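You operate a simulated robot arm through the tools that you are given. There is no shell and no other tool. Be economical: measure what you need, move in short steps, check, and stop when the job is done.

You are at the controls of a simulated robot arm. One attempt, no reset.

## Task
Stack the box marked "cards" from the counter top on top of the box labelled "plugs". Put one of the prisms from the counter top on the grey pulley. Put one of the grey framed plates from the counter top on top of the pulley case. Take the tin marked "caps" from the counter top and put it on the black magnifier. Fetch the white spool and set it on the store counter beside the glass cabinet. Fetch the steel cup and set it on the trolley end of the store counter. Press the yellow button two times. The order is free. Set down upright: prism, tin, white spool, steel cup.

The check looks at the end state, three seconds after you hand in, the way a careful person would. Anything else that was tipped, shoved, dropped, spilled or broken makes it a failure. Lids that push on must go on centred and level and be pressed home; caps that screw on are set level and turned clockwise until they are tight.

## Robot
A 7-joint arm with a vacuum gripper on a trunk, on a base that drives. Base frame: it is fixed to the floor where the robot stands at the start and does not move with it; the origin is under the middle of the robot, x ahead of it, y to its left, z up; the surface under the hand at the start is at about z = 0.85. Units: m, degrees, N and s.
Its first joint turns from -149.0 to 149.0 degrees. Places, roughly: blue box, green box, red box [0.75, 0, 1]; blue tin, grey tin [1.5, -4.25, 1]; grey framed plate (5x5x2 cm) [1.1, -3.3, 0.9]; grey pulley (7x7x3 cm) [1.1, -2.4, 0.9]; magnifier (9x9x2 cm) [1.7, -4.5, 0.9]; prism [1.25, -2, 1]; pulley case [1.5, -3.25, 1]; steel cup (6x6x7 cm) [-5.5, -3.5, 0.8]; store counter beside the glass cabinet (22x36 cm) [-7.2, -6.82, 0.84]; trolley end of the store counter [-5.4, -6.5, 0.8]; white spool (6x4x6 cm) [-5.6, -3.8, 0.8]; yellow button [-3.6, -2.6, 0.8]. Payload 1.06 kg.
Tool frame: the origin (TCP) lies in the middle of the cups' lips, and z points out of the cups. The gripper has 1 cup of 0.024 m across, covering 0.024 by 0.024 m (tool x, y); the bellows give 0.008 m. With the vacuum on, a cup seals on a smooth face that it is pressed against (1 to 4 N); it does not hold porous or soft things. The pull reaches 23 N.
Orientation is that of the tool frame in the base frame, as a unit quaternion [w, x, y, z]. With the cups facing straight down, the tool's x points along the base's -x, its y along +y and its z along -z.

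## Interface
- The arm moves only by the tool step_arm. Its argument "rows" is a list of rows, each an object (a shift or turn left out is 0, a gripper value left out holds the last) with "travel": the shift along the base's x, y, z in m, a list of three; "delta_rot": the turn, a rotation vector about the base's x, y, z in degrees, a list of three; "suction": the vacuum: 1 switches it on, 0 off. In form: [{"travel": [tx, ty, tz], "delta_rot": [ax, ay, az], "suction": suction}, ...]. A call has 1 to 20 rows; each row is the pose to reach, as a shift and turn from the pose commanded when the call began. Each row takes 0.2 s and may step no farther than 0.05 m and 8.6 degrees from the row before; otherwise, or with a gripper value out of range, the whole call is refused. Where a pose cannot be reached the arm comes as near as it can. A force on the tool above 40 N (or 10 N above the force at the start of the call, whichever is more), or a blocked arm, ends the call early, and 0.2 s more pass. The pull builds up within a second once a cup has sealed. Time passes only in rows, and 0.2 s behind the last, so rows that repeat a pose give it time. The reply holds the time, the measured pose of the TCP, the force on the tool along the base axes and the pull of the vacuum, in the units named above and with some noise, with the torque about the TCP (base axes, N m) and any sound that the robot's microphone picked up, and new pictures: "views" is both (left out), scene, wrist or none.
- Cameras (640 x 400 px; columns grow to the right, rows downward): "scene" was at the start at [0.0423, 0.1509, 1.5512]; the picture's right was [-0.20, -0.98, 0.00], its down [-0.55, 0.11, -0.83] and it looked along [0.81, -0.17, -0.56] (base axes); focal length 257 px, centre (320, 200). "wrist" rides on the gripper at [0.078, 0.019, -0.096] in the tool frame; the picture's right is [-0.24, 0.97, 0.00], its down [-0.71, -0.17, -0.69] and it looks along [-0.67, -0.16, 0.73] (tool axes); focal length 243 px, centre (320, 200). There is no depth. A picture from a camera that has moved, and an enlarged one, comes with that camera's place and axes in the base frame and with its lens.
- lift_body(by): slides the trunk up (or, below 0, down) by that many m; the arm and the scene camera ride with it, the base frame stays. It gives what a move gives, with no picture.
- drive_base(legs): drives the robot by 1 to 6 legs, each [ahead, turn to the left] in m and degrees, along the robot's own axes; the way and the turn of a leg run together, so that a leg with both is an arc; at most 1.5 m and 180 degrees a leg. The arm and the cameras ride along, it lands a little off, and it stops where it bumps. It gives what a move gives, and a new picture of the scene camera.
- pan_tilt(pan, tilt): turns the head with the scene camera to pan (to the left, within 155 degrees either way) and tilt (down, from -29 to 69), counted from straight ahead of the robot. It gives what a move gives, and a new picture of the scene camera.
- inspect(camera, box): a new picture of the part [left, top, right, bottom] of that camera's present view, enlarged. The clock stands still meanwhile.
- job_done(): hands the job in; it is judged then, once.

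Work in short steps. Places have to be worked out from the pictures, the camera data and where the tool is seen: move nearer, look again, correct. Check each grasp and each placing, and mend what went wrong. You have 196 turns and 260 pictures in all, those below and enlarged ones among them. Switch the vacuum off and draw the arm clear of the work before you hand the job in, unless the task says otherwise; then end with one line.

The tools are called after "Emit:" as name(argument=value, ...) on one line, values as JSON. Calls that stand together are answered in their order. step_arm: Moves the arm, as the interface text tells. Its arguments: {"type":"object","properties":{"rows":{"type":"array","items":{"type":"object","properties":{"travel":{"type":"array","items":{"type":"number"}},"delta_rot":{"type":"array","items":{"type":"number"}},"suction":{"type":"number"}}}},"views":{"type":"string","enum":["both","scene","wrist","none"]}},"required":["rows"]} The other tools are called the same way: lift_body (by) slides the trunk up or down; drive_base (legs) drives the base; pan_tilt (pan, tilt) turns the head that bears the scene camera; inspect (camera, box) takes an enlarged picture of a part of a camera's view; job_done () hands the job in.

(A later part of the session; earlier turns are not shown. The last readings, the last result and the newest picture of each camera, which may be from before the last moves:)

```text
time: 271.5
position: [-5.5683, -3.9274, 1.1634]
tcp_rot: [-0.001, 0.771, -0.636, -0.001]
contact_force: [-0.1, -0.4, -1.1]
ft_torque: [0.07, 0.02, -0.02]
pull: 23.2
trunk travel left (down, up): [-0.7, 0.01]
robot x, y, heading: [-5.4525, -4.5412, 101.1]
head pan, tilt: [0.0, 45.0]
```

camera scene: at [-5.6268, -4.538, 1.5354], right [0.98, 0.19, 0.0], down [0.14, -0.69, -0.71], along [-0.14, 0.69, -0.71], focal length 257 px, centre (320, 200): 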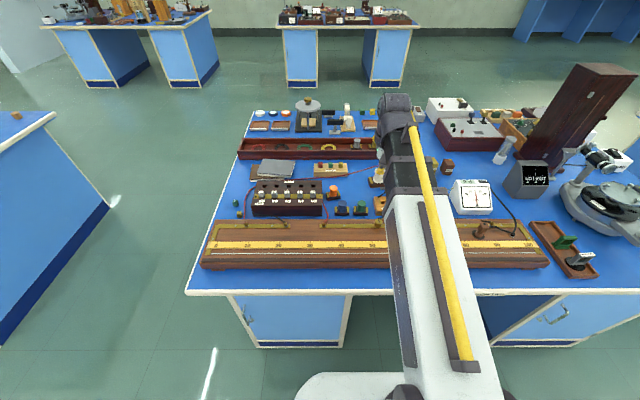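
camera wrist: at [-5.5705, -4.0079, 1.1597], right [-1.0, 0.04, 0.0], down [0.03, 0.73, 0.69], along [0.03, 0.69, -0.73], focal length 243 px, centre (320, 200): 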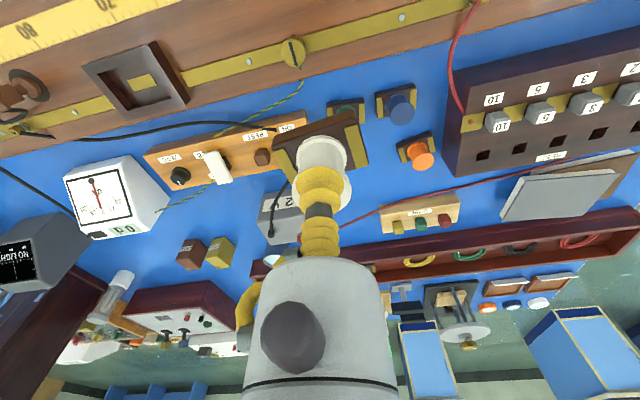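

I back off, turn west and look toward the store counter.

Emit:
drive_base(legs=[[-0.5, 0], [0, 90]])

Emit:
pan_tilt(pan=55, tilt=25)

```text
time: 278.3
position: [-5.9699, -5.1454, 1.1641]
tcp_rot: [0.0, 0.995, 0.096, -0.002]
contact_force: [-0.2, 1.5, -0.6]
ft_torque: [-0.01, -0.02, -0.06]
pull: 0.1
trunk travel left (down, up): [-0.7, 0.01]
robot x, y, heading: [-5.3575, -5.0281, -169.0]
head pan, tilt: [0.0, 45.0]
camera scene: at [-5.3595, -5.2058, 1.6354], right [-0.19, 0.98, 0.0], down [0.69, 0.14, -0.71], along [-0.69, -0.14, -0.71], focal length 257 px, centre (320, 200)
```

scene: 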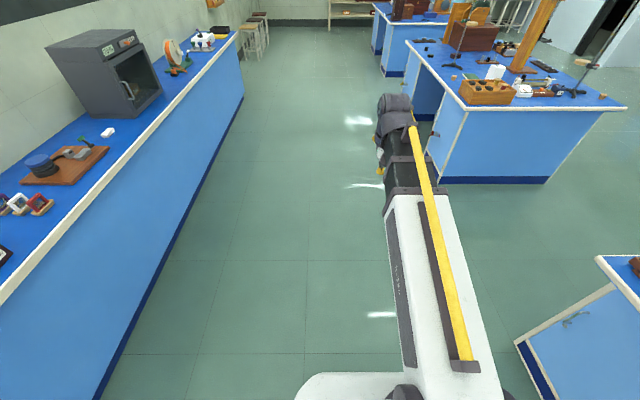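

```text
time: 279.5
position: [-5.97, -5.1448, 1.1631]
tcp_rot: [0.0, 0.995, 0.096, -0.002]
contact_force: [-0.5, 1.0, -0.4]
ft_torque: [0.0, -0.02, -0.02]
pull: 0.1
trunk travel left (down, up): [-0.7, 0.01]
robot x, y, heading: [-5.3567, -5.033, -169.0]
head pan, tilt: [55.0, 25.0]
camera scene: at [-5.3172, -5.2743, 1.666], right [-0.91, 0.41, 0.0], down [0.17, 0.39, -0.91], along [-0.37, -0.83, -0.42], focal length 257 px, centre (320, 200)
```

scene: 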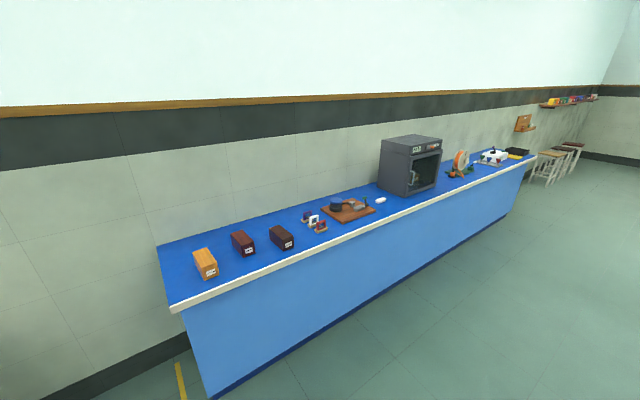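

The pull reads 0.1: the spool came off during the drive. I look where it went.

Emit:
inspect(camera="wrist", box=[0, 0, 640, 400])

Emit:
pan_tilt(pan=-60, tilt=45)

```text
1.00 times, centred on (320, 200) of wrist (not enlarged: the box is as wide or as high as the picture)
camera zoom: at [-5.8882, -5.1482, 1.2594], right [-0.05, -1.0, 0.0], down [-0.73, 0.03, 0.69], along [-0.69, 0.03, -0.73], focal length 243 px, centre (320, 200)
```

zoom: 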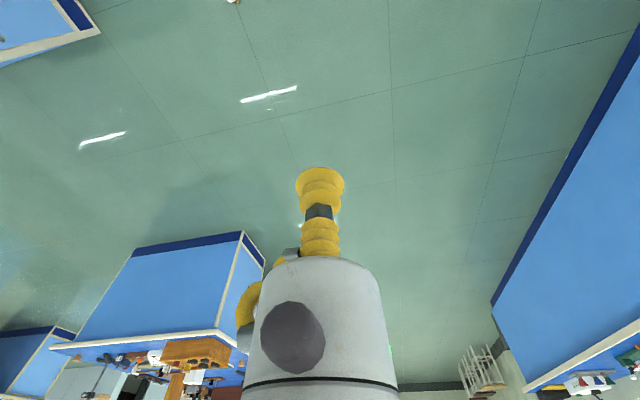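

```text
time: 281.5
position: [-5.9699, -5.1454, 1.1632]
tcp_rot: [0.001, 0.995, 0.096, -0.002]
contact_force: [0.0, -0.2, 0.0]
ft_torque: [0.01, -0.01, -0.03]
pull: 0.0
trunk travel left (down, up): [-0.7, 0.01]
robot x, y, heading: [-5.3559, -5.0303, -168.8]
head pan, tilt: [-60.0, 45.0]
camera scene: at [-5.3332, -5.1288, 1.6354], right [0.75, 0.66, 0.0], down [0.46, -0.53, -0.71], along [-0.46, 0.53, -0.71], focal length 257 px, centre (320, 200)
```

scene: 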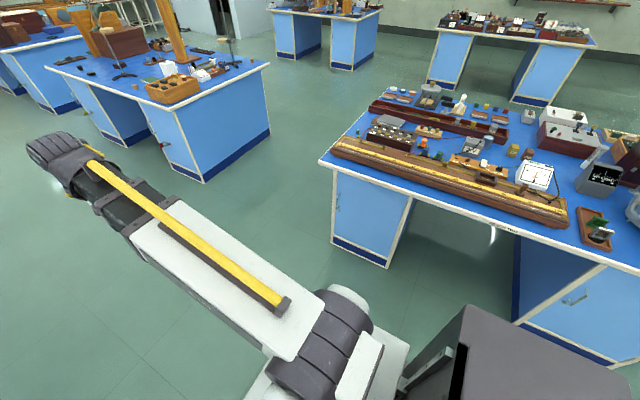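

Something small lies on the floor near (-5.96, -4.79). I back up to see it properly.

Emit:
drive_base(legs=[[-0.45, 0]])

Emit:
pan_tilt(pan=-15, tilt=50)

```text
time: 284.2
position: [-5.5269, -5.0607, 1.1634]
tcp_rot: [0.0, 0.995, 0.097, -0.001]
contact_force: [0.1, 0.0, 0.0]
ft_torque: [0.0, 0.0, -0.03]
pull: 0.0
trunk travel left (down, up): [-0.7, 0.01]
robot x, y, heading: [-4.9131, -4.9395, -168.8]
head pan, tilt: [-60.0, 45.0]
camera scene: at [-4.8897, -5.0412, 1.6354], right [0.75, 0.66, 0.0], down [0.47, -0.53, -0.71], along [-0.47, 0.53, -0.71], focal length 257 px, centre (320, 200)
```

scene: 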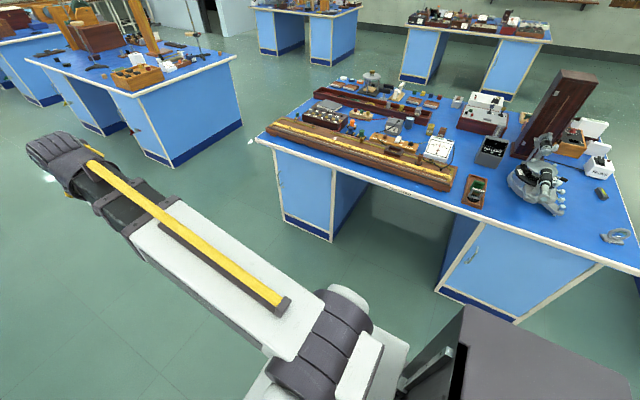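

```text
time: 285.3
position: [-5.5263, -5.0602, 1.1627]
tcp_rot: [0.001, 0.995, 0.098, -0.001]
contact_force: [-0.3, 0.6, 0.1]
ft_torque: [0.01, -0.05, 0.0]
pull: 0.0
trunk travel left (down, up): [-0.7, 0.01]
robot x, y, heading: [-4.9144, -4.9423, -168.8]
head pan, tilt: [-15.0, 50.0]
camera scene: at [-4.9131, -5.0973, 1.6285], right [0.07, 1.0, 0.0], down [0.76, -0.05, -0.64], along [-0.64, 0.04, -0.77], focal length 257 px, centre (320, 200)
```

scene: 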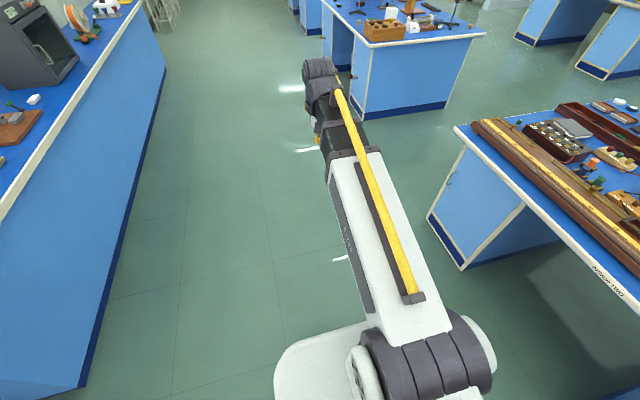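

Emit:
inspect(camera="wrist", box=[160, 20, 400, 170])

Emit:
inspect(camera="wrist", box=[0, 0, 640, 400])

```text
2.67 times, centred on (280, 95) of wrist
camera zoom: at [-5.4449, -5.063, 1.2595], right [-0.04, -1.0, 0.0], down [-0.73, 0.03, 0.69], along [-0.69, 0.03, -0.73], focal length 647 px, centre (427, 480)
```

zoom: 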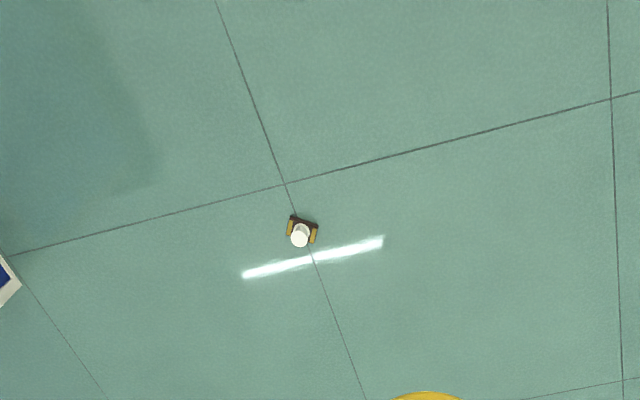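

```text
1.00 times, centred on (320, 200) of wrist (not enlarged: the box is as wide or as high as the picture)
camera zoom: at [-5.4449, -5.063, 1.2595], right [-0.04, -1.0, 0.0], down [-0.73, 0.03, 0.69], along [-0.69, 0.03, -0.73], focal length 243 px, centre (320, 200)
```

zoom: 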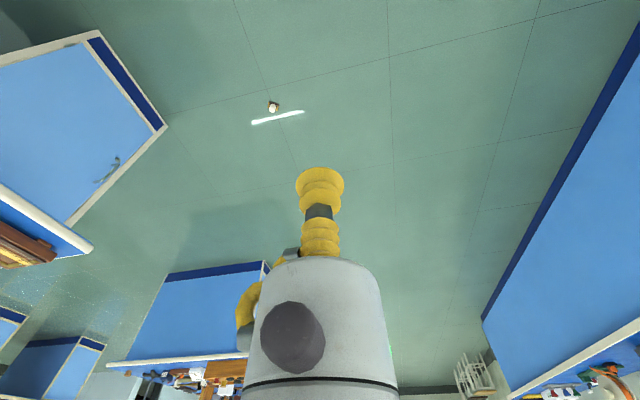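

The spool stands upright on the floor at ≈(-5.946, -4.797), unharmed. I drive a little forward and lower the trunk to pick it up.

Emit:
drive_base(legs=[[0.3, 0]])

Emit:
lift_body(by=-0.68)

```text
time: 287.3
position: [-5.8171, -5.1131, 1.1631]
tcp_rot: [0.0, 0.995, 0.095, -0.002]
contact_force: [0.1, -0.1, -0.3]
ft_torque: [0.01, 0.03, -0.01]
pull: 0.1
trunk travel left (down, up): [-0.7, 0.01]
robot x, y, heading: [-5.2059, -4.9969, -168.8]
head pan, tilt: [-15.0, 50.0]
camera scene: at [-5.2035, -5.1543, 1.6285], right [0.07, 1.0, 0.0], down [0.76, -0.05, -0.64], along [-0.64, 0.05, -0.77], focal length 257 px, centre (320, 200)
```

scene: 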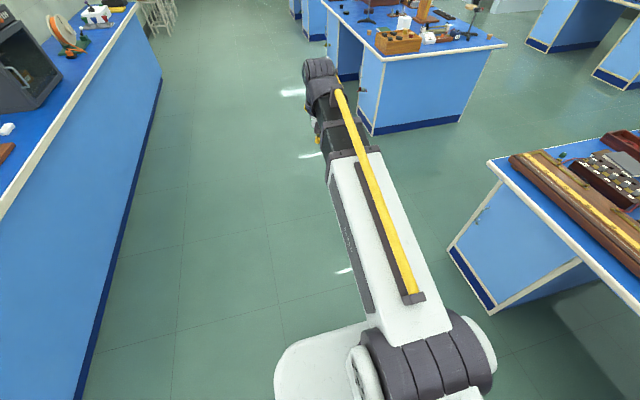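

```text
refused: -0.68 is not a number from -0.4 to 0.4
```

Emit:
lift_body(by=-0.4)

Emit:
lift_body(by=-0.28)

```text
time: 291.2
position: [-5.8176, -5.1125, 0.7638]
tcp_rot: [0.0, 0.995, 0.095, -0.002]
contact_force: [0.1, 0.1, 0.0]
ft_torque: [-0.02, -0.01, -0.01]
pull: 0.1
trunk travel left (down, up): [-0.3, 0.41]
robot x, y, heading: [-5.2037, -4.999, -169.1]
head pan, tilt: [-15.0, 50.0]
```

```text
time: 294.0
position: [-5.817, -5.1128, 0.4831]
tcp_rot: [0.0, 0.995, 0.095, -0.002]
contact_force: [-0.9, -0.3, -0.3]
ft_torque: [0.0, -0.01, -0.01]
pull: 0.0
trunk travel left (down, up): [-0.02, 0.69]
robot x, y, heading: [-5.2066, -5.0037, -169.0]
head pan, tilt: [-15.0, 50.0]
```

Trunk is low. I move the hand near the spool at z≈0.25 and look.

Emit:
step_arm(rows=[{"travel": [-0.012, 0.035, -0.025]}, {"travel": [-0.024, 0.07, -0.05]}, {"travel": [-0.036, 0.105, -0.075]}, {"travel": [-0.048, 0.14, -0.1]}, {"travel": [-0.06, 0.175, -0.125]}, {"travel": [-0.072, 0.21, -0.15]}, {"travel": [-0.084, 0.245, -0.175]}, {"travel": [-0.095, 0.28, -0.2]}, {"travel": [-0.1, 0.3, -0.225]}, {"travel": [-0.1, 0.3, -0.225]}])

```text
time: 296.2
position: [-5.9163, -4.8151, 0.258]
tcp_rot: [0.0, 0.995, 0.095, -0.002]
contact_force: [-0.1, 0.3, -0.6]
ft_torque: [0.01, -0.01, 0.02]
pull: 0.1
trunk travel left (down, up): [-0.02, 0.69]
robot x, y, heading: [-5.1993, -4.999, -169.1]
head pan, tilt: [-15.0, 50.0]
camera scene: at [-5.2032, -5.1542, 0.9485], right [0.07, 1.0, 0.0], down [0.76, -0.05, -0.64], along [-0.64, 0.05, -0.77], focal length 257 px, centre (320, 200)
camera wrist: at [-5.8337, -4.8182, 0.3541], right [-0.05, -1.0, 0.0], down [-0.73, 0.03, 0.69], along [-0.69, 0.03, -0.73], focal length 243 px, centre (320, 200)
```

scene: 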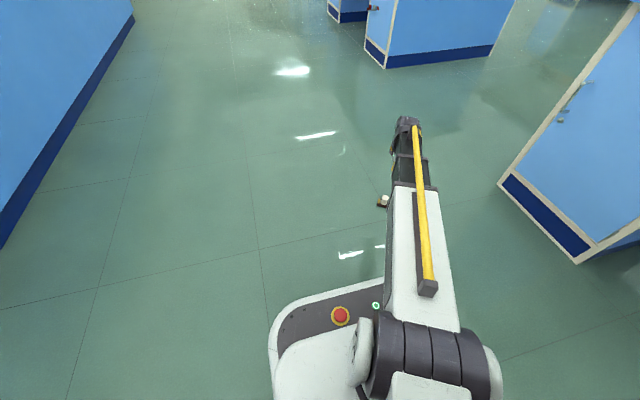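
wrist: 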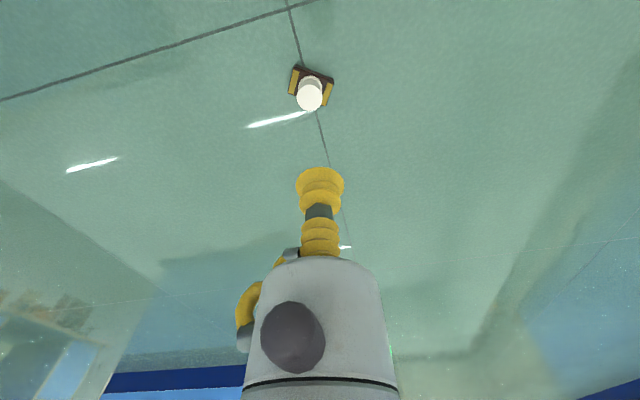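

Spool top at ≈(-5.942, -4.800). I go over it and down to z≈0.10.

Emit:
step_arm(rows=[{"travel": [-0.026, 0.015, -0.03]}, {"travel": [-0.026, 0.015, -0.075]}, {"travel": [-0.026, 0.015, -0.12]}, {"travel": [-0.026, 0.015, -0.16]}, {"travel": [-0.026, 0.015, -0.16]}], views="none")

Emit:
inspect(camera="wrist", box=[240, 60, 400, 200])

```text
time: 297.4
position: [-5.9424, -4.7989, 0.0988]
tcp_rot: [0.0, 0.996, 0.095, -0.001]
contact_force: [0.5, 0.6, 0.6]
ft_torque: [-0.02, 0.0, 0.03]
pull: 0.0
trunk travel left (down, up): [-0.02, 0.69]
robot x, y, heading: [-5.2036, -5.0046, -169.3]
head pan, tilt: [-15.0, 50.0]
```

```text
2.86 times, centred on (320, 130) of wrist
camera zoom: at [-5.8599, -4.8029, 0.1929], right [-0.05, -1.0, 0.0], down [-0.72, 0.03, 0.69], along [-0.69, 0.03, -0.73], focal length 693 px, centre (320, 400)
```

zoom: 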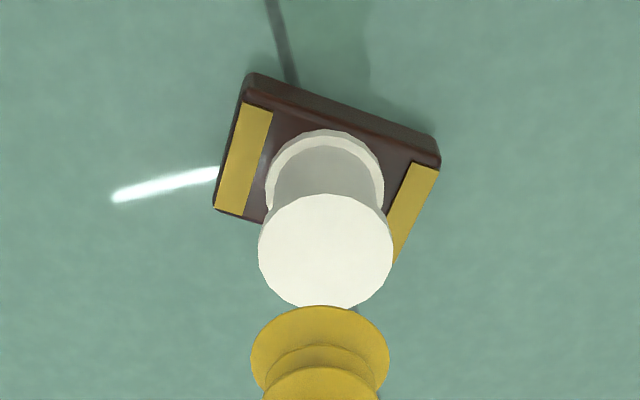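

Aligned. I descend with vacuum on.

Emit:
step_arm(rows=[{"travel": [-0.003, -0.001, -0.02], "suction": 1}, {"travel": [-0.003, -0.001, -0.033]}, {"travel": [-0.003, -0.001, -0.039]}, {"travel": [-0.003, -0.001, -0.044]}, {"travel": [-0.003, -0.001, -0.048]}, {"travel": [-0.003, -0.001, -0.048]}, {"travel": [-0.003, -0.001, -0.048]}], views="none")

```text
time: 299.0
position: [-5.9458, -4.7996, 0.0502]
tcp_rot: [0.0, 0.996, 0.094, -0.002]
contact_force: [1.1, -0.5, 3.2]
ft_torque: [0.01, 0.02, 0.0]
pull: 23.0
trunk travel left (down, up): [-0.02, 0.69]
robot x, y, heading: [-5.2029, -5.0015, -169.2]
head pan, tilt: [-15.0, 50.0]
```

Sealed again. I keep it low this time while driving (floor-level carry), lift trunk only at the counter. Lift a few cm first.

Emit:
step_arm(rows=[{"travel": [0, 0, 0.01]}, {"travel": [0, 0, 0.04]}, {"travel": [0, 0, 0.07]}, {"travel": [0, 0, 0.07]}, {"travel": [0, 0, 0.07]}], views="none")

Emit:
drive_base(legs=[[0, 16.5]])

```text
time: 300.2
position: [-5.9451, -4.7983, 0.1211]
tcp_rot: [0.0, 0.996, 0.094, -0.002]
contact_force: [-0.1, 0.6, -1.0]
ft_torque: [-0.02, -0.01, 0.03]
pull: 22.6
trunk travel left (down, up): [-0.02, 0.69]
robot x, y, heading: [-5.2031, -5.0035, -168.9]
head pan, tilt: [-15.0, 50.0]
```

```text
time: 301.5
position: [-5.9718, -5.0127, 0.1209]
tcp_rot: [0.0, 0.972, 0.235, -0.002]
contact_force: [0.1, 0.3, 0.2]
ft_torque: [0.0, 0.01, 0.0]
pull: 22.6
trunk travel left (down, up): [-0.02, 0.69]
robot x, y, heading: [-5.199, -5.004, -152.9]
head pan, tilt: [-15.0, 50.0]
camera scene: at [-5.1605, -5.1482, 0.9485], right [-0.21, 0.98, 0.0], down [0.75, 0.16, -0.64], along [-0.63, -0.14, -0.77], focal length 257 px, centre (320, 200)
```

scene: 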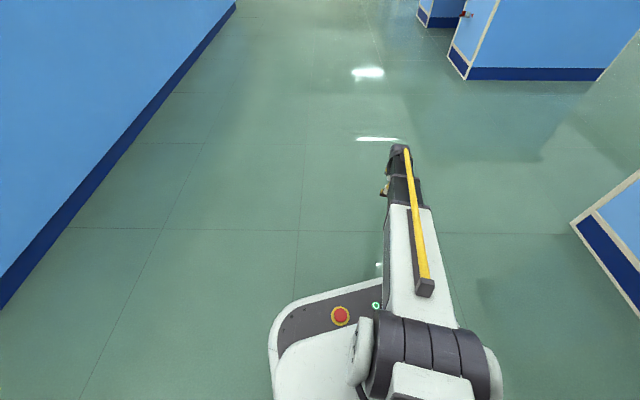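

Still held (pull 22.6). I drive on in stages.

Emit:
drive_base(legs=[[0.6, 0]])

```text
time: 304.9
position: [-6.5076, -5.2923, 0.1223]
tcp_rot: [0.0, 0.972, 0.237, -0.002]
contact_force: [0.4, 0.3, -0.4]
ft_torque: [0.01, -0.01, 0.04]
pull: 22.6
trunk travel left (down, up): [-0.02, 0.69]
robot x, y, heading: [-5.7406, -5.2745, -152.5]
head pan, tilt: [-15.0, 50.0]
camera scene: at [-5.6971, -5.4251, 0.9485], right [-0.21, 0.98, 0.0], down [0.75, 0.16, -0.64], along [-0.63, -0.14, -0.77], focal length 257 px, centre (320, 200)
```

scene: 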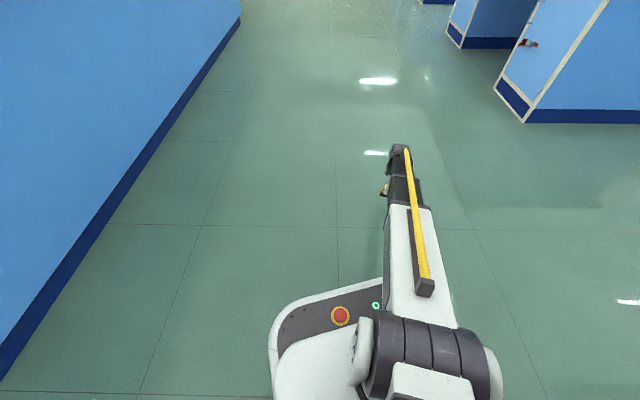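

Emit:
drive_base(legs=[[0.9, 0], [0.87, 0]])

```text
time: 313.8
position: [-8.0634, -6.06, 0.1212]
tcp_rot: [0.0, 0.974, 0.225, -0.002]
contact_force: [-0.2, -0.3, -0.8]
ft_torque: [0.03, -0.01, 0.01]
pull: 22.9
trunk travel left (down, up): [-0.02, 0.69]
robot x, y, heading: [-7.2966, -6.064, -154.1]
head pan, tilt: [-15.0, 50.0]
camera scene: at [-7.2558, -6.2101, 0.9485], right [-0.19, 0.98, 0.0], down [0.75, 0.15, -0.64], along [-0.63, -0.12, -0.77], focal length 257 px, centre (320, 200)
```

scene: 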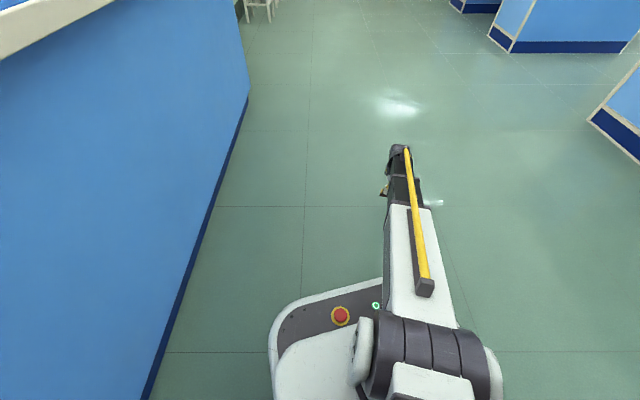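

Still held. Now I raise the trunk and look at the counter beside the cabinet.

Emit:
lift_body(by=0.4)

Emit:
lift_body(by=0.28)

Emit:
pan_tilt(pan=70, tilt=45)

```text
time: 317.6
position: [-8.0634, -6.059, 0.5218]
tcp_rot: [0.001, 0.974, 0.226, -0.002]
contact_force: [-0.5, 0.3, -0.6]
ft_torque: [0.0, 0.01, 0.01]
pull: 23.1
trunk travel left (down, up): [-0.42, 0.29]
robot x, y, heading: [-7.295, -6.0625, -153.6]
head pan, tilt: [-15.0, 50.0]
```

```text
time: 320.4
position: [-8.0636, -6.0606, 0.8014]
tcp_rot: [0.001, 0.974, 0.226, -0.002]
contact_force: [-0.2, 0.2, -1.8]
ft_torque: [0.01, 0.01, -0.02]
pull: 22.4
trunk travel left (down, up): [-0.7, 0.01]
robot x, y, heading: [-7.2975, -6.0622, -154.0]
head pan, tilt: [-15.0, 50.0]
```

```text
time: 322.0
position: [-8.063, -6.061, 0.8024]
tcp_rot: [0.001, 0.974, 0.225, -0.001]
contact_force: [0.3, -0.2, -1.1]
ft_torque: [-0.03, 0.0, -0.01]
pull: 22.6
trunk travel left (down, up): [-0.7, 0.01]
robot x, y, heading: [-7.2999, -6.0596, -153.9]
head pan, tilt: [70.0, 45.0]
camera scene: at [-7.1716, -6.2761, 1.6354], right [-0.99, -0.11, 0.0], down [-0.08, 0.7, -0.71], along [0.08, -0.7, -0.71], focal length 257 px, centre (320, 200)
```

scene: 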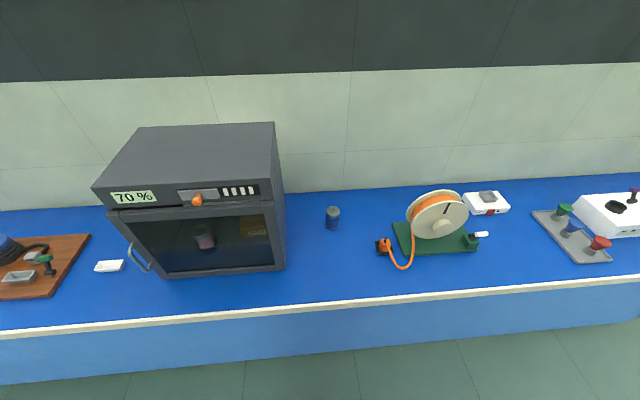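

There is a clear patch between the cabinet and the cable reel, with a small tin at its back. I'll set the spool at ≈(-7.19, -6.79). First raise and pull in the arm.

Emit:
step_arm(rows=[{"travel": [0, 0, 0.04]}, {"travel": [0, 0, 0.08]}, {"travel": [0, 0, 0.12]}, {"travel": [0.03, 0, 0.155]}, {"travel": [0.06, 0, 0.19]}, {"travel": [0.09, 0, 0.225]}, {"travel": [0.11, 0, 0.26]}, {"travel": [0.123, 0, 0.28]}, {"travel": [0.123, 0, 0.28]}], views="none")

Emit:
step_arm(rows=[{"travel": [0.0018, -0.048, 0], "delta_rot": [0, 0, 4.3]}, {"travel": [0.0072, -0.0957, 0], "delta_rot": [0, 0, 8.6]}, {"travel": [0.0162, -0.1429, 0], "delta_rot": [0, 0, 12.9]}, {"travel": [0.0286, -0.1893, 0], "delta_rot": [0, 0, 17.2]}, {"travel": [0.0445, -0.2346, 0], "delta_rot": [0, 0, 21.5]}, {"travel": [0.0638, -0.2785, 0], "delta_rot": [0, 0, 25.8]}, {"travel": [0.0863, -0.321, 0], "delta_rot": [0, 0, 30.1]}, {"travel": [0.1119, -0.3616, 0], "delta_rot": [0, 0, 34.4]}, {"travel": [0.1405, -0.4002, 0], "delta_rot": [0, 0, 38.7]}, {"travel": [0.1719, -0.4365, 0], "delta_rot": [0, 0, 43]}, {"travel": [0.206, -0.4703, 0], "delta_rot": [0, 0, 47.3]}, {"travel": [0.2425, -0.5016, 0], "delta_rot": [0, 0, 51.6]}, {"travel": [0.2812, -0.53, 0], "delta_rot": [0, 0, 55.9]}, {"travel": [0.3219, -0.5554, 0], "delta_rot": [0, 0, 60.2]}, {"travel": [0.3645, -0.5777, 0], "delta_rot": [0, 0, 64.5]}, {"travel": [0.3645, -0.5777, 0], "delta_rot": [0, 0, 64.5]}])

```text
time: 324.0
position: [-7.9406, -6.0593, 1.0809]
tcp_rot: [0.001, 0.974, 0.225, -0.002]
contact_force: [0.1, -0.4, -1.1]
ft_torque: [0.03, 0.0, -0.01]
pull: 22.9
trunk travel left (down, up): [-0.7, 0.01]
robot x, y, heading: [-7.2977, -6.061, -153.6]
head pan, tilt: [70.0, 45.0]
```

```text
time: 327.4
position: [-7.5745, -6.6395, 1.0816]
tcp_rot: [0.002, 0.703, 0.711, -0.002]
contact_force: [0.3, -0.5, -1.1]
ft_torque: [0.0, -0.05, 0.0]
pull: 22.5
trunk travel left (down, up): [-0.7, 0.01]
robot x, y, heading: [-7.2935, -6.0632, -153.9]
head pan, tilt: [70.0, 45.0]
camera scene: at [-7.1713, -6.2763, 1.6354], right [-0.99, -0.11, 0.0], down [-0.08, 0.7, -0.71], along [0.08, -0.7, -0.71], focal length 257 px, centre (320, 200)
camera wrist: at [-7.5558, -6.5605, 1.1784], right [0.97, -0.22, 0.0], down [-0.16, -0.71, 0.69], along [-0.15, -0.67, -0.73], focal length 243 px, centre (320, 200)
```

scene: 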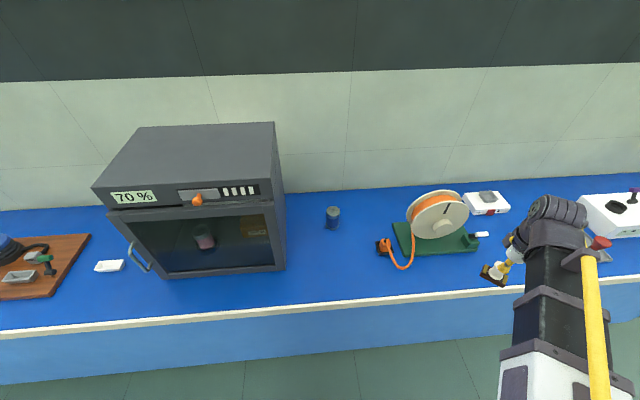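
wrist: 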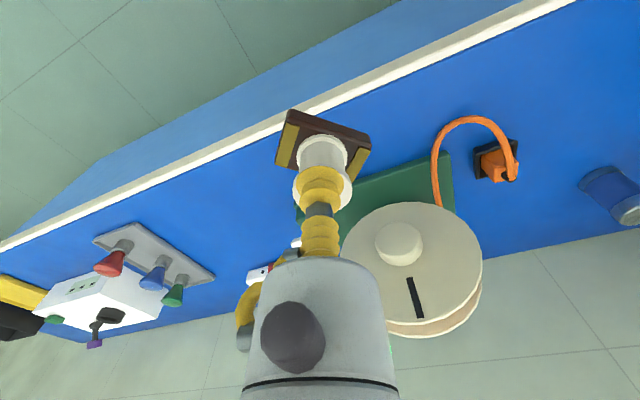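

I continue across in front of the reel to the patch, then over it.

Emit:
step_arm(rows=[{"travel": [0.048, 0, 0], "delta_rot": [0, 0, 4.2]}, {"travel": [0.096, 0, 0], "delta_rot": [0, 0, 8.4]}, {"travel": [0.144, 0, 0], "delta_rot": [0, 0, 12.6]}, {"travel": [0.192, 0, 0], "delta_rot": [0, 0, 16.8]}, {"travel": [0.24, 0, 0], "delta_rot": [0, 0, 21]}, {"travel": [0.288, 0, 0], "delta_rot": [0, 0, 25.2]}, {"travel": [0.336, -0.005, 0], "delta_rot": [0, 0, 29.4]}, {"travel": [0.375, -0.03, 0], "delta_rot": [0, 0, 33.5]}, {"travel": [0.385, -0.075, 0], "delta_rot": [0, 0, 33.5]}, {"travel": [0.385, -0.12, 0], "delta_rot": [0, 0, 33.5]}, {"travel": [0.385, -0.15, -0.02], "delta_rot": [0, 0, 33.5]}, {"travel": [0.385, -0.15, -0.06], "delta_rot": [0, 0, 33.5]}, {"travel": [0.385, -0.15, -0.1], "delta_rot": [0, 0, 33.5]}, {"travel": [0.385, -0.15, -0.13], "delta_rot": [0, 0, 33.5]}, {"travel": [0.385, -0.15, -0.13], "delta_rot": [0, 0, 33.5]}])

```text
time: 330.6
position: [-7.1918, -6.7895, 0.9501]
tcp_rot: [0.001, 0.469, 0.883, 0.0]
contact_force: [0.6, 0.2, -1.3]
ft_torque: [-0.04, 0.01, 0.01]
pull: 23.1
trunk travel left (down, up): [-0.7, 0.01]
robot x, y, heading: [-7.2957, -6.0616, -154.0]
head pan, tilt: [70.0, 45.0]
camera scene: at [-7.1714, -6.2763, 1.6354], right [-0.99, -0.11, 0.0], down [-0.08, 0.7, -0.71], along [0.08, -0.7, -0.71], focal length 257 px, centre (320, 200)
camera wrist: at [-7.2187, -6.7132, 1.0464], right [0.94, 0.35, 0.0], down [0.25, -0.68, 0.69], along [0.24, -0.64, -0.73], focal length 243 px, centre (320, 200)
```

scene: 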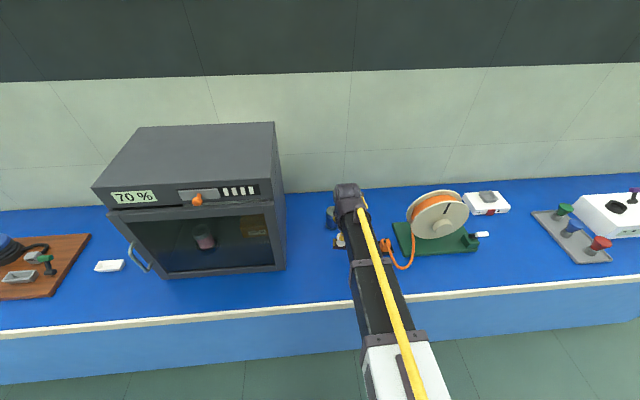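
wrist: 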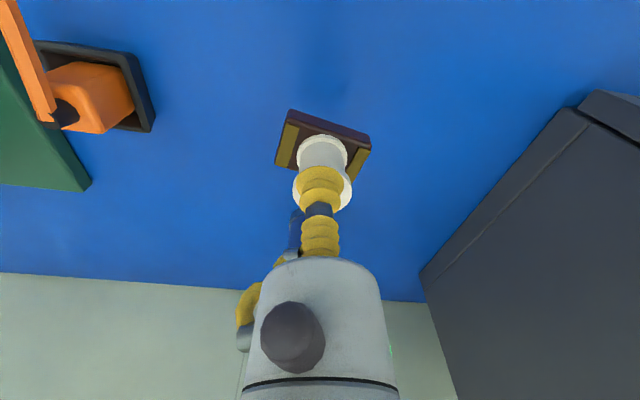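

Clear all round. I lower slowly till contact.

Emit:
step_arm(rows=[{"travel": [0, 0, -0.02]}, {"travel": [0, 0, -0.035]}, {"travel": [0, 0, -0.045]}, {"travel": [0, 0, -0.052]}, {"travel": [0, 0, -0.057]}, {"travel": [0, 0, -0.06]}, {"travel": [0, 0, -0.06]}], views="none")

```text
time: 332.2
position: [-7.1919, -6.7885, 0.8924]
tcp_rot: [0.002, 0.468, 0.883, -0.002]
contact_force: [2.9, -3.6, 19.6]
ft_torque: [-0.01, 0.03, -0.03]
pull: 22.7
trunk travel left (down, up): [-0.7, 0.01]
robot x, y, heading: [-7.2947, -6.0615, -153.9]
head pan, tilt: [70.0, 45.0]
```

Contact at 0.892. I ease, release and rise.

Emit:
step_arm(rows=[{"travel": [0, 0, 0.002]}, {"travel": [0, 0, 0.002], "suction": 0}, {"travel": [0, 0, 0.002]}, {"travel": [0, 0, 0.002]}, {"travel": [0, 0, 0.002]}, {"travel": [0, 0, 0.012]}, {"travel": [0, 0, 0.05]}, {"travel": [0, 0, 0.1]}, {"travel": [0, 0.03, 0.14]}, {"travel": [0, 0.07, 0.17]}, {"travel": [0, 0.11, 0.19]}, {"travel": [0, 0.11, 0.19]}])

```text
time: 334.8
position: [-7.1892, -6.6784, 1.081]
tcp_rot: [0.002, 0.468, 0.884, -0.001]
contact_force: [-0.5, 0.7, 1.2]
ft_torque: [0.0, 0.04, -0.01]
pull: 0.0
trunk travel left (down, up): [-0.7, 0.01]
robot x, y, heading: [-7.2917, -6.0603, -153.7]
head pan, tilt: [70.0, 45.0]
camera scene: at [-7.1713, -6.2761, 1.6354], right [-0.99, -0.11, 0.0], down [-0.08, 0.7, -0.71], along [0.08, -0.7, -0.71], focal length 257 px, centre (320, 200)
camera wrist: at [-7.2164, -6.6024, 1.1774], right [0.94, 0.35, 0.0], down [0.25, -0.68, 0.69], along [0.24, -0.64, -0.73], focal length 243 px, centre (320, 200)
```

scene: 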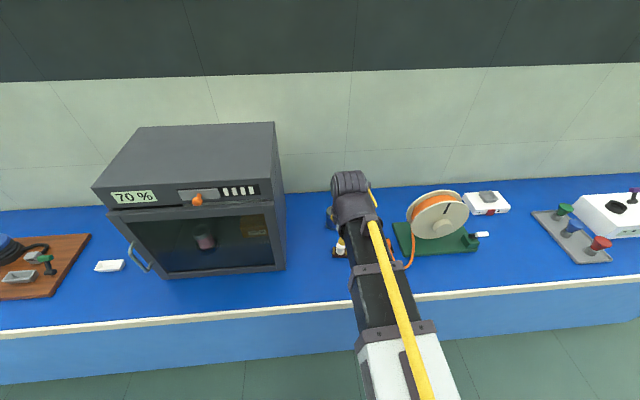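
wrist: 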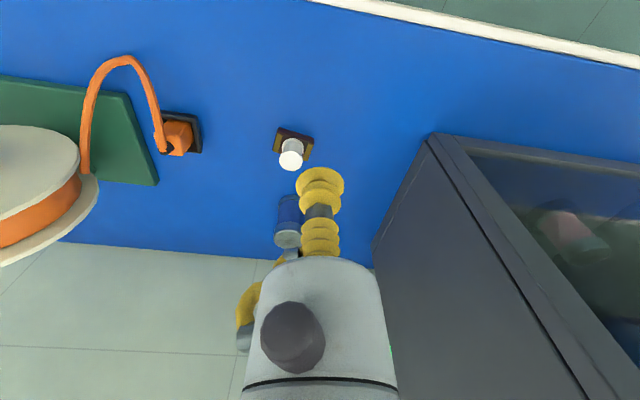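

The spool stands upright beside the cabinet. I swing the arm back in front of the robot for the return drive.

Emit:
step_arm(rows=[{"travel": [-0.03, 0.03, 0.01], "delta_rot": [0, 0, -6]}, {"travel": [-0.075, 0.036, 0.01], "delta_rot": [0, 0, -12]}, {"travel": [-0.12, 0.038, 0.01], "delta_rot": [0, 0, -18]}, {"travel": [-0.165, 0.038, 0.01], "delta_rot": [0, 0, -25]}, {"travel": [-0.21, 0.038, 0.01], "delta_rot": [0, 0, -33]}, {"travel": [-0.255, 0.038, 0.01], "delta_rot": [0, 0, -41]}, {"travel": [-0.3, 0.038, 0.01], "delta_rot": [0, 0, -49]}, {"travel": [-0.345, 0.038, 0.01], "delta_rot": [0, 0, -57]}, {"travel": [-0.385, 0.045, 0.01], "delta_rot": [0, 0, -65]}, {"travel": [-0.425, 0.065, 0.01], "delta_rot": [0, 0, -73]}, {"travel": [-0.46, 0.09, 0.01], "delta_rot": [0, 0, -81]}, {"travel": [-0.497, 0.123, 0.01], "delta_rot": [0, 0, -88]}, {"travel": [-0.53, 0.16, 0.01], "delta_rot": [0, 0, -93]}, {"travel": [-0.56, 0.198, 0.01], "delta_rot": [0, 0, -98]}, {"travel": [-0.588, 0.238, 0.01], "delta_rot": [0, 0, -98]}, {"travel": [-0.612, 0.28, 0.01], "delta_rot": [0, 0, -98]}, {"travel": [-0.635, 0.32, 0.01], "delta_rot": [0, 0, -98]}, {"travel": [-0.655, 0.343, 0.01], "delta_rot": [0, 0, -98]}, {"travel": [-0.655, 0.343, 0.01], "delta_rot": [0, 0, -98]}], views="scene")

Emit:
inspect(camera="scene", box=[260, 180, 440, 300])

```text
time: 338.8
position: [-7.846, -6.3377, 1.0892]
tcp_rot: [0.0, 0.974, 0.225, -0.002]
contact_force: [-0.2, 0.9, -0.4]
ft_torque: [0.01, 0.0, 0.01]
pull: 0.1
trunk travel left (down, up): [-0.7, 0.01]
robot x, y, heading: [-7.296, -6.0623, -153.9]
head pan, tilt: [70.0, 45.0]
camera scene: at [-7.1716, -6.2761, 1.6354], right [-0.99, -0.11, 0.0], down [-0.08, 0.7, -0.71], along [0.08, -0.7, -0.71], focal length 257 px, centre (320, 200)
```

scene: 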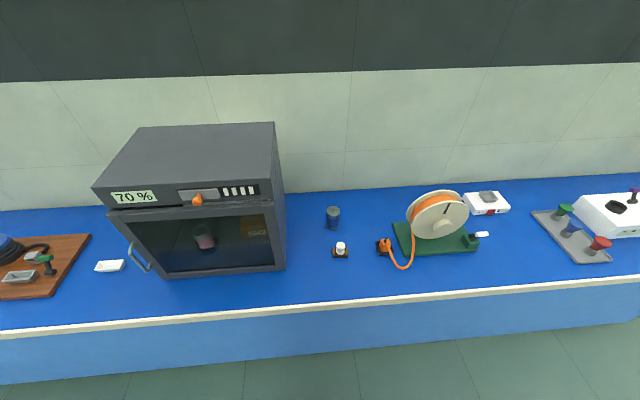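

```text
3.33 times, centred on (350, 240) of scene
camera zoom: at [-7.1716, -6.2761, 1.6354], right [-0.99, -0.11, 0.0], down [-0.08, 0.7, -0.71], along [0.08, -0.7, -0.71], focal length 857 px, centre (220, 67)
```

zoom: 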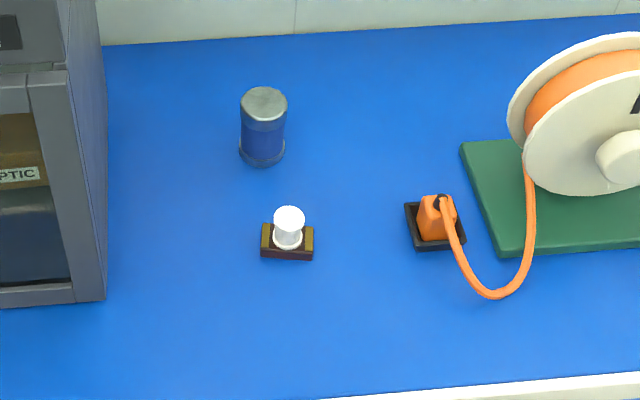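

Spool placed well. Now back to the middle island for the steel cup, reversing along the same line.

Emit:
drive_base(legs=[[-1.1, 0], [-1.05, 0], [0, -106], [0.55, 0]])

Emit:
pan_tilt(pan=0, tilt=45)

```text
time: 356.8
position: [-5.5725, -3.9498, 1.0895]
tcp_rot: [0.0, 0.768, -0.64, -0.001]
contact_force: [0.1, -0.7, -0.3]
ft_torque: [0.01, -0.03, -0.01]
pull: 0.2
trunk travel left (down, up): [-0.7, 0.01]
robot x, y, heading: [-5.4576, -4.5515, 100.1]
head pan, tilt: [70.0, 45.0]
camera scene: at [-5.6949, -4.6169, 1.6354], right [0.17, 0.99, 0.0], down [0.7, -0.12, -0.71], along [-0.7, 0.12, -0.71], focal length 257 px, centre (320, 200)
```

scene: 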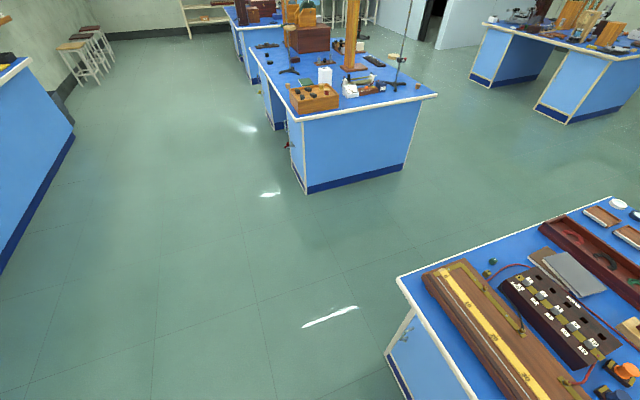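

```text
time: 358.2
position: [-5.5733, -3.9492, 1.0895]
tcp_rot: [-0.001, 0.768, -0.64, -0.001]
contact_force: [0.0, -0.4, -0.7]
ft_torque: [0.03, 0.0, -0.01]
pull: 0.0
trunk travel left (down, up): [-0.7, 0.01]
robot x, y, heading: [-5.4576, -4.5543, 100.3]
head pan, tilt: [0.0, 45.0]
camera scene: at [-5.6295, -4.5506, 1.6354], right [0.98, 0.18, 0.0], down [0.13, -0.7, -0.71], along [-0.13, 0.7, -0.71], focal length 257 px, centre (320, 200)
```

scene: 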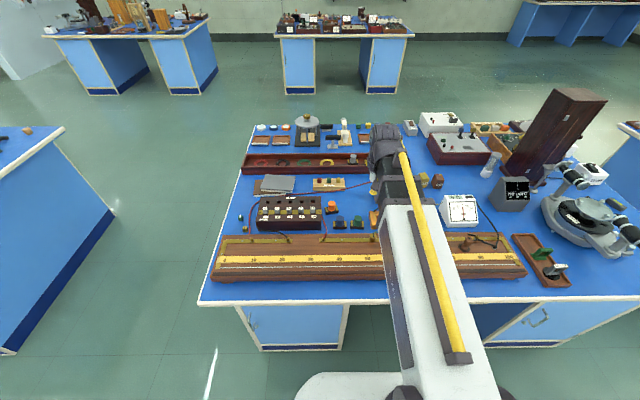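

The cup is near the reach limit, so I move 7 cm closer and view it with the wrist camera.

Emit:
drive_base(legs=[[0.07, 0]])

Emit:
step_arm(rows=[{"travel": [0.03, 0.03, 0]}, {"travel": [0.06, 0.07, 0]}, {"travel": [0.09, 0.11, 0]}, {"travel": [0.12, 0.15, 0]}, {"travel": [0.12, 0.17, 0]}, {"travel": [0.12, 0.17, 0]}], views="wrist")

```text
time: 359.2
position: [-5.5861, -3.8789, 1.0895]
tcp_rot: [0.0, 0.769, -0.64, -0.001]
contact_force: [0.9, -1.0, 0.2]
ft_torque: [-0.06, 0.01, 0.0]
pull: 0.1
trunk travel left (down, up): [-0.7, 0.01]
robot x, y, heading: [-5.4672, -4.4851, 100.1]
head pan, tilt: [0.0, 45.0]
camera scene: at [-5.6423, -4.4805, 1.6354], right [0.98, 0.18, 0.0], down [0.13, -0.7, -0.71], along [-0.13, 0.7, -0.71], focal length 257 px, centre (320, 200)
```

scene: 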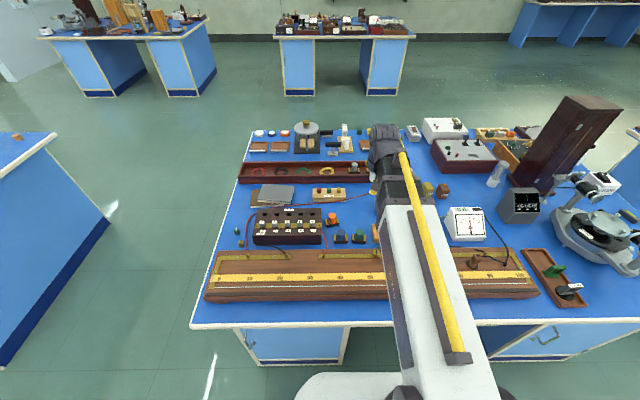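

```text
time: 360.6
position: [-5.4657, -3.7087, 1.0893]
tcp_rot: [-0.002, 0.768, -0.64, -0.001]
contact_force: [-0.3, -0.1, -0.4]
ft_torque: [0.02, -0.02, 0.01]
pull: 0.0
trunk travel left (down, up): [-0.7, 0.01]
robot x, y, heading: [-5.4675, -4.4835, 100.6]
head pan, tilt: [0.0, 45.0]
camera wrist: at [-5.4705, -3.79, 1.1846], right [-1.0, 0.06, 0.0], down [0.04, 0.72, 0.69], along [0.04, 0.69, -0.73], focal length 243 px, centre (320, 200)
```

wrist: 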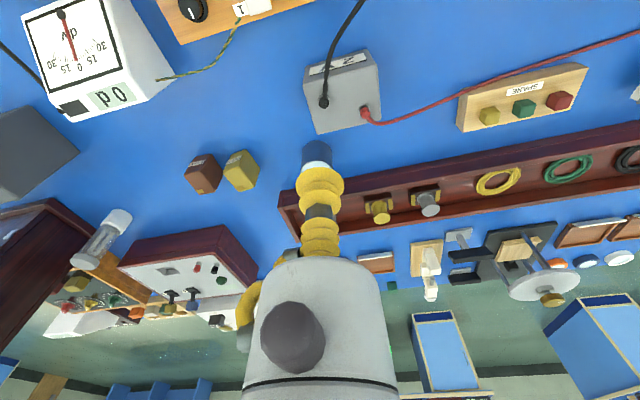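

Emit:
inspect(camera="wrist", box=[280, 120, 360, 180])

Emit:
pan_tilt(pan=-12, tilt=45)

```text
6.67 times, centred on (320, 150) of wrist
camera zoom: at [-5.4705, -3.79, 1.1846], right [-1.0, 0.06, 0.0], down [0.04, 0.72, 0.69], along [0.04, 0.69, -0.73], focal length 1618 px, centre (320, 533)
```

zoom: 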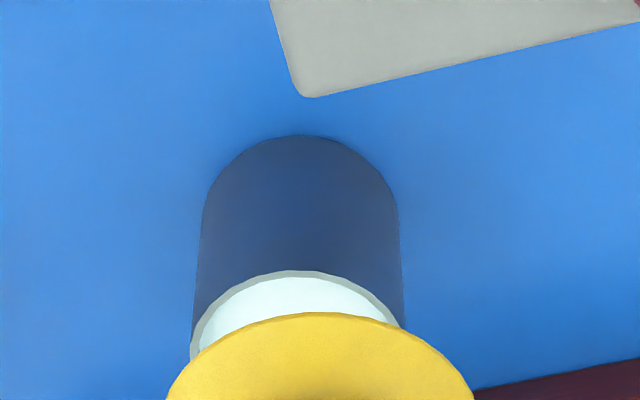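

```text
time: 361.3
position: [-5.4676, -3.7105, 1.0885]
tcp_rot: [-0.001, 0.768, -0.64, -0.002]
contact_force: [-0.1, -0.2, 0.9]
ft_torque: [0.01, 0.02, 0.01]
pull: 0.0
trunk travel left (down, up): [-0.7, 0.01]
robot x, y, heading: [-5.471, -4.4848, 100.4]
head pan, tilt: [-12.0, 45.0]
camera scene: at [-5.6253, -4.4798, 1.6354], right [1.0, -0.03, 0.0], down [-0.02, -0.71, -0.71], along [0.02, 0.71, -0.71], focal length 257 px, centre (320, 200)
```

scene: 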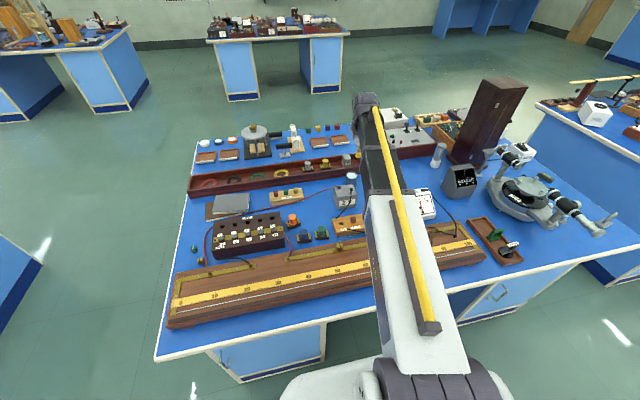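

The cup shows a light surface inside its rim; I enlarge to see whether it is full, lidded or open.

Emit:
inspect(camera="scene", box=[328, 160, 376, 196])

Emit:
step_arm(rows=[{"travel": [0.04, 0, 0]}, {"travel": [0.07, -0.02, 0]}, {"travel": [0.07, -0.04, 0]}, {"travel": [0.07, -0.04, 0]}], views="none")

Emit:
inspect(camera="wrist", box=[340, 100, 460, 220])

```text
11.11 times, centred on (352, 178) of scene
camera zoom: at [-5.6253, -4.4798, 1.6354], right [1.0, -0.03, 0.0], down [-0.02, -0.71, -0.71], along [0.02, 0.71, -0.71], focal length 2856 px, centre (-36, 444)
```

zoom: 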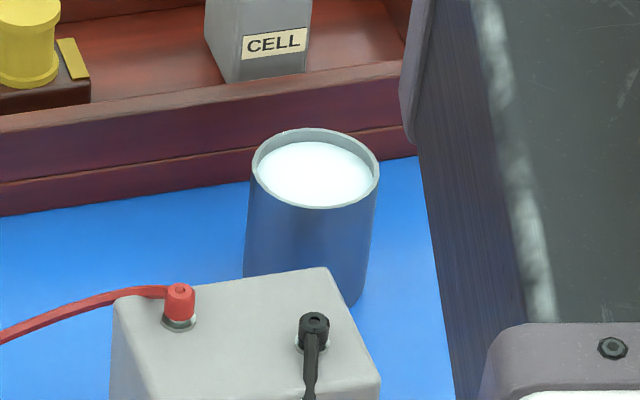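

```text
time: 362.3
position: [-5.3968, -3.7504, 1.0902]
tcp_rot: [-0.001, 0.768, -0.64, -0.002]
contact_force: [0.7, 0.4, -0.3]
ft_torque: [-0.02, -0.01, 0.03]
pull: 0.1
trunk travel left (down, up): [-0.7, 0.01]
robot x, y, heading: [-5.4686, -4.4848, 100.5]
head pan, tilt: [-12.0, 45.0]
```

```text
3.33 times, centred on (400, 160) of wrist
camera zoom: at [-5.3997, -3.8309, 1.1861], right [-1.0, 0.06, 0.0], down [0.04, 0.72, 0.69], along [0.04, 0.69, -0.73], focal length 809 px, centre (53, 333)
```

zoom: 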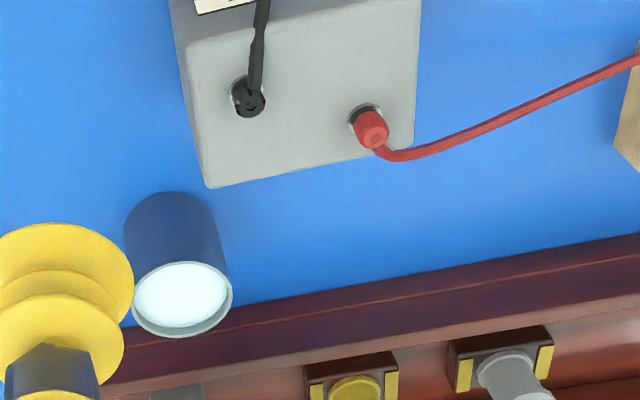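

The cup is open-topped with a bright surface just under its rim. I look straight into it from closer before deciding how to hold it.

Emit:
step_arm(rows=[{"travel": [0, 0.03, -0.03]}, {"travel": [0, 0.06, -0.06]}, {"travel": [0, 0.08, -0.09]}, {"travel": [0, 0.08, -0.11]}, {"travel": [0, 0.08, -0.11]}], views="none")

Emit:
inspect(camera="wrist", box=[340, 80, 500, 200])

```text
time: 363.5
position: [-5.395, -3.6698, 0.9786]
tcp_rot: [-0.002, 0.768, -0.641, -0.001]
contact_force: [0.6, 1.3, 0.2]
ft_torque: [-0.01, -0.02, -0.03]
pull: 0.0
trunk travel left (down, up): [-0.7, 0.01]
robot x, y, heading: [-5.47, -4.4843, 100.7]
head pan, tilt: [-12.0, 45.0]
```

```text
3.33 times, centred on (420, 140) of wrist
camera zoom: at [-5.3978, -3.7513, 1.0744], right [-1.0, 0.06, 0.0], down [0.04, 0.72, 0.69], along [0.04, 0.69, -0.73], focal length 809 px, centre (-13, 400)
```

zoom: 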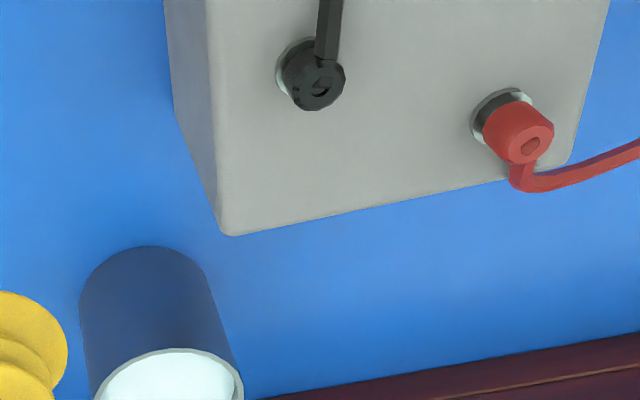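

Emit:
inspect(camera="wrist", box=[330, 150, 426, 222])

```text
5.56 times, centred on (378, 186) of wrist
camera zoom: at [-5.3978, -3.7513, 1.0744], right [-1.0, 0.06, 0.0], down [0.04, 0.72, 0.69], along [0.04, 0.69, -0.73], focal length 1348 px, centre (-2, 278)
```

zoom: 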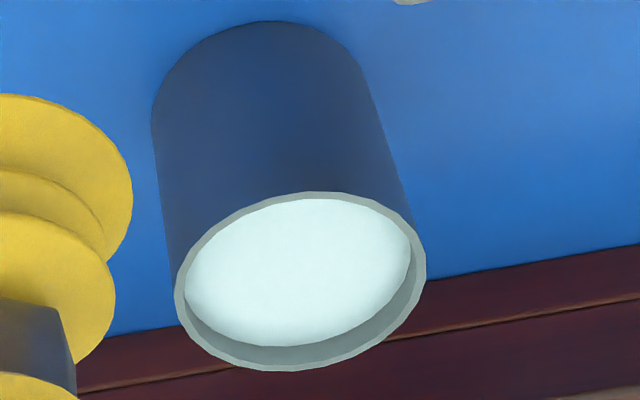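

Fill level sits about 5 mm below the rim. I move over the centre (≈-5.450, -3.547) and first gently test whether that inner surface can be sealed on.

Emit:
step_arm(rows=[{"travel": [-0.02, 0.04, 0]}, {"travel": [-0.04, 0.08, 0]}, {"travel": [-0.055, 0.123, 0]}, {"travel": [-0.055, 0.123, -0.04]}, {"travel": [-0.055, 0.123, -0.08]}, {"travel": [-0.055, 0.123, -0.08]}], views="none")

Emit:
inspect(camera="wrist", box=[240, 80, 400, 200])

```text
time: 364.9
position: [-5.4528, -3.5466, 0.8992]
tcp_rot: [-0.001, 0.768, -0.64, -0.001]
contact_force: [0.8, 0.0, 0.2]
ft_torque: [0.01, 0.0, 0.02]
pull: 0.0
trunk travel left (down, up): [-0.7, 0.01]
robot x, y, heading: [-5.4702, -4.4842, 100.2]
head pan, tilt: [-12.0, 45.0]
```

```text
3.33 times, centred on (320, 140) of wrist
camera zoom: at [-5.4558, -3.6283, 0.9941], right [-1.0, 0.06, 0.0], down [0.04, 0.72, 0.69], along [0.04, 0.69, -0.73], focal length 809 px, centre (320, 400)
```

zoom: 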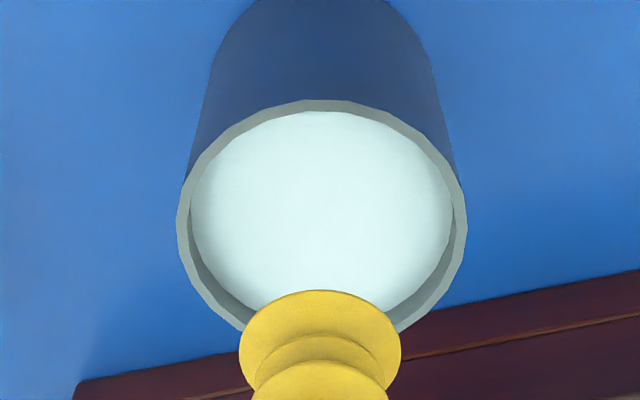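

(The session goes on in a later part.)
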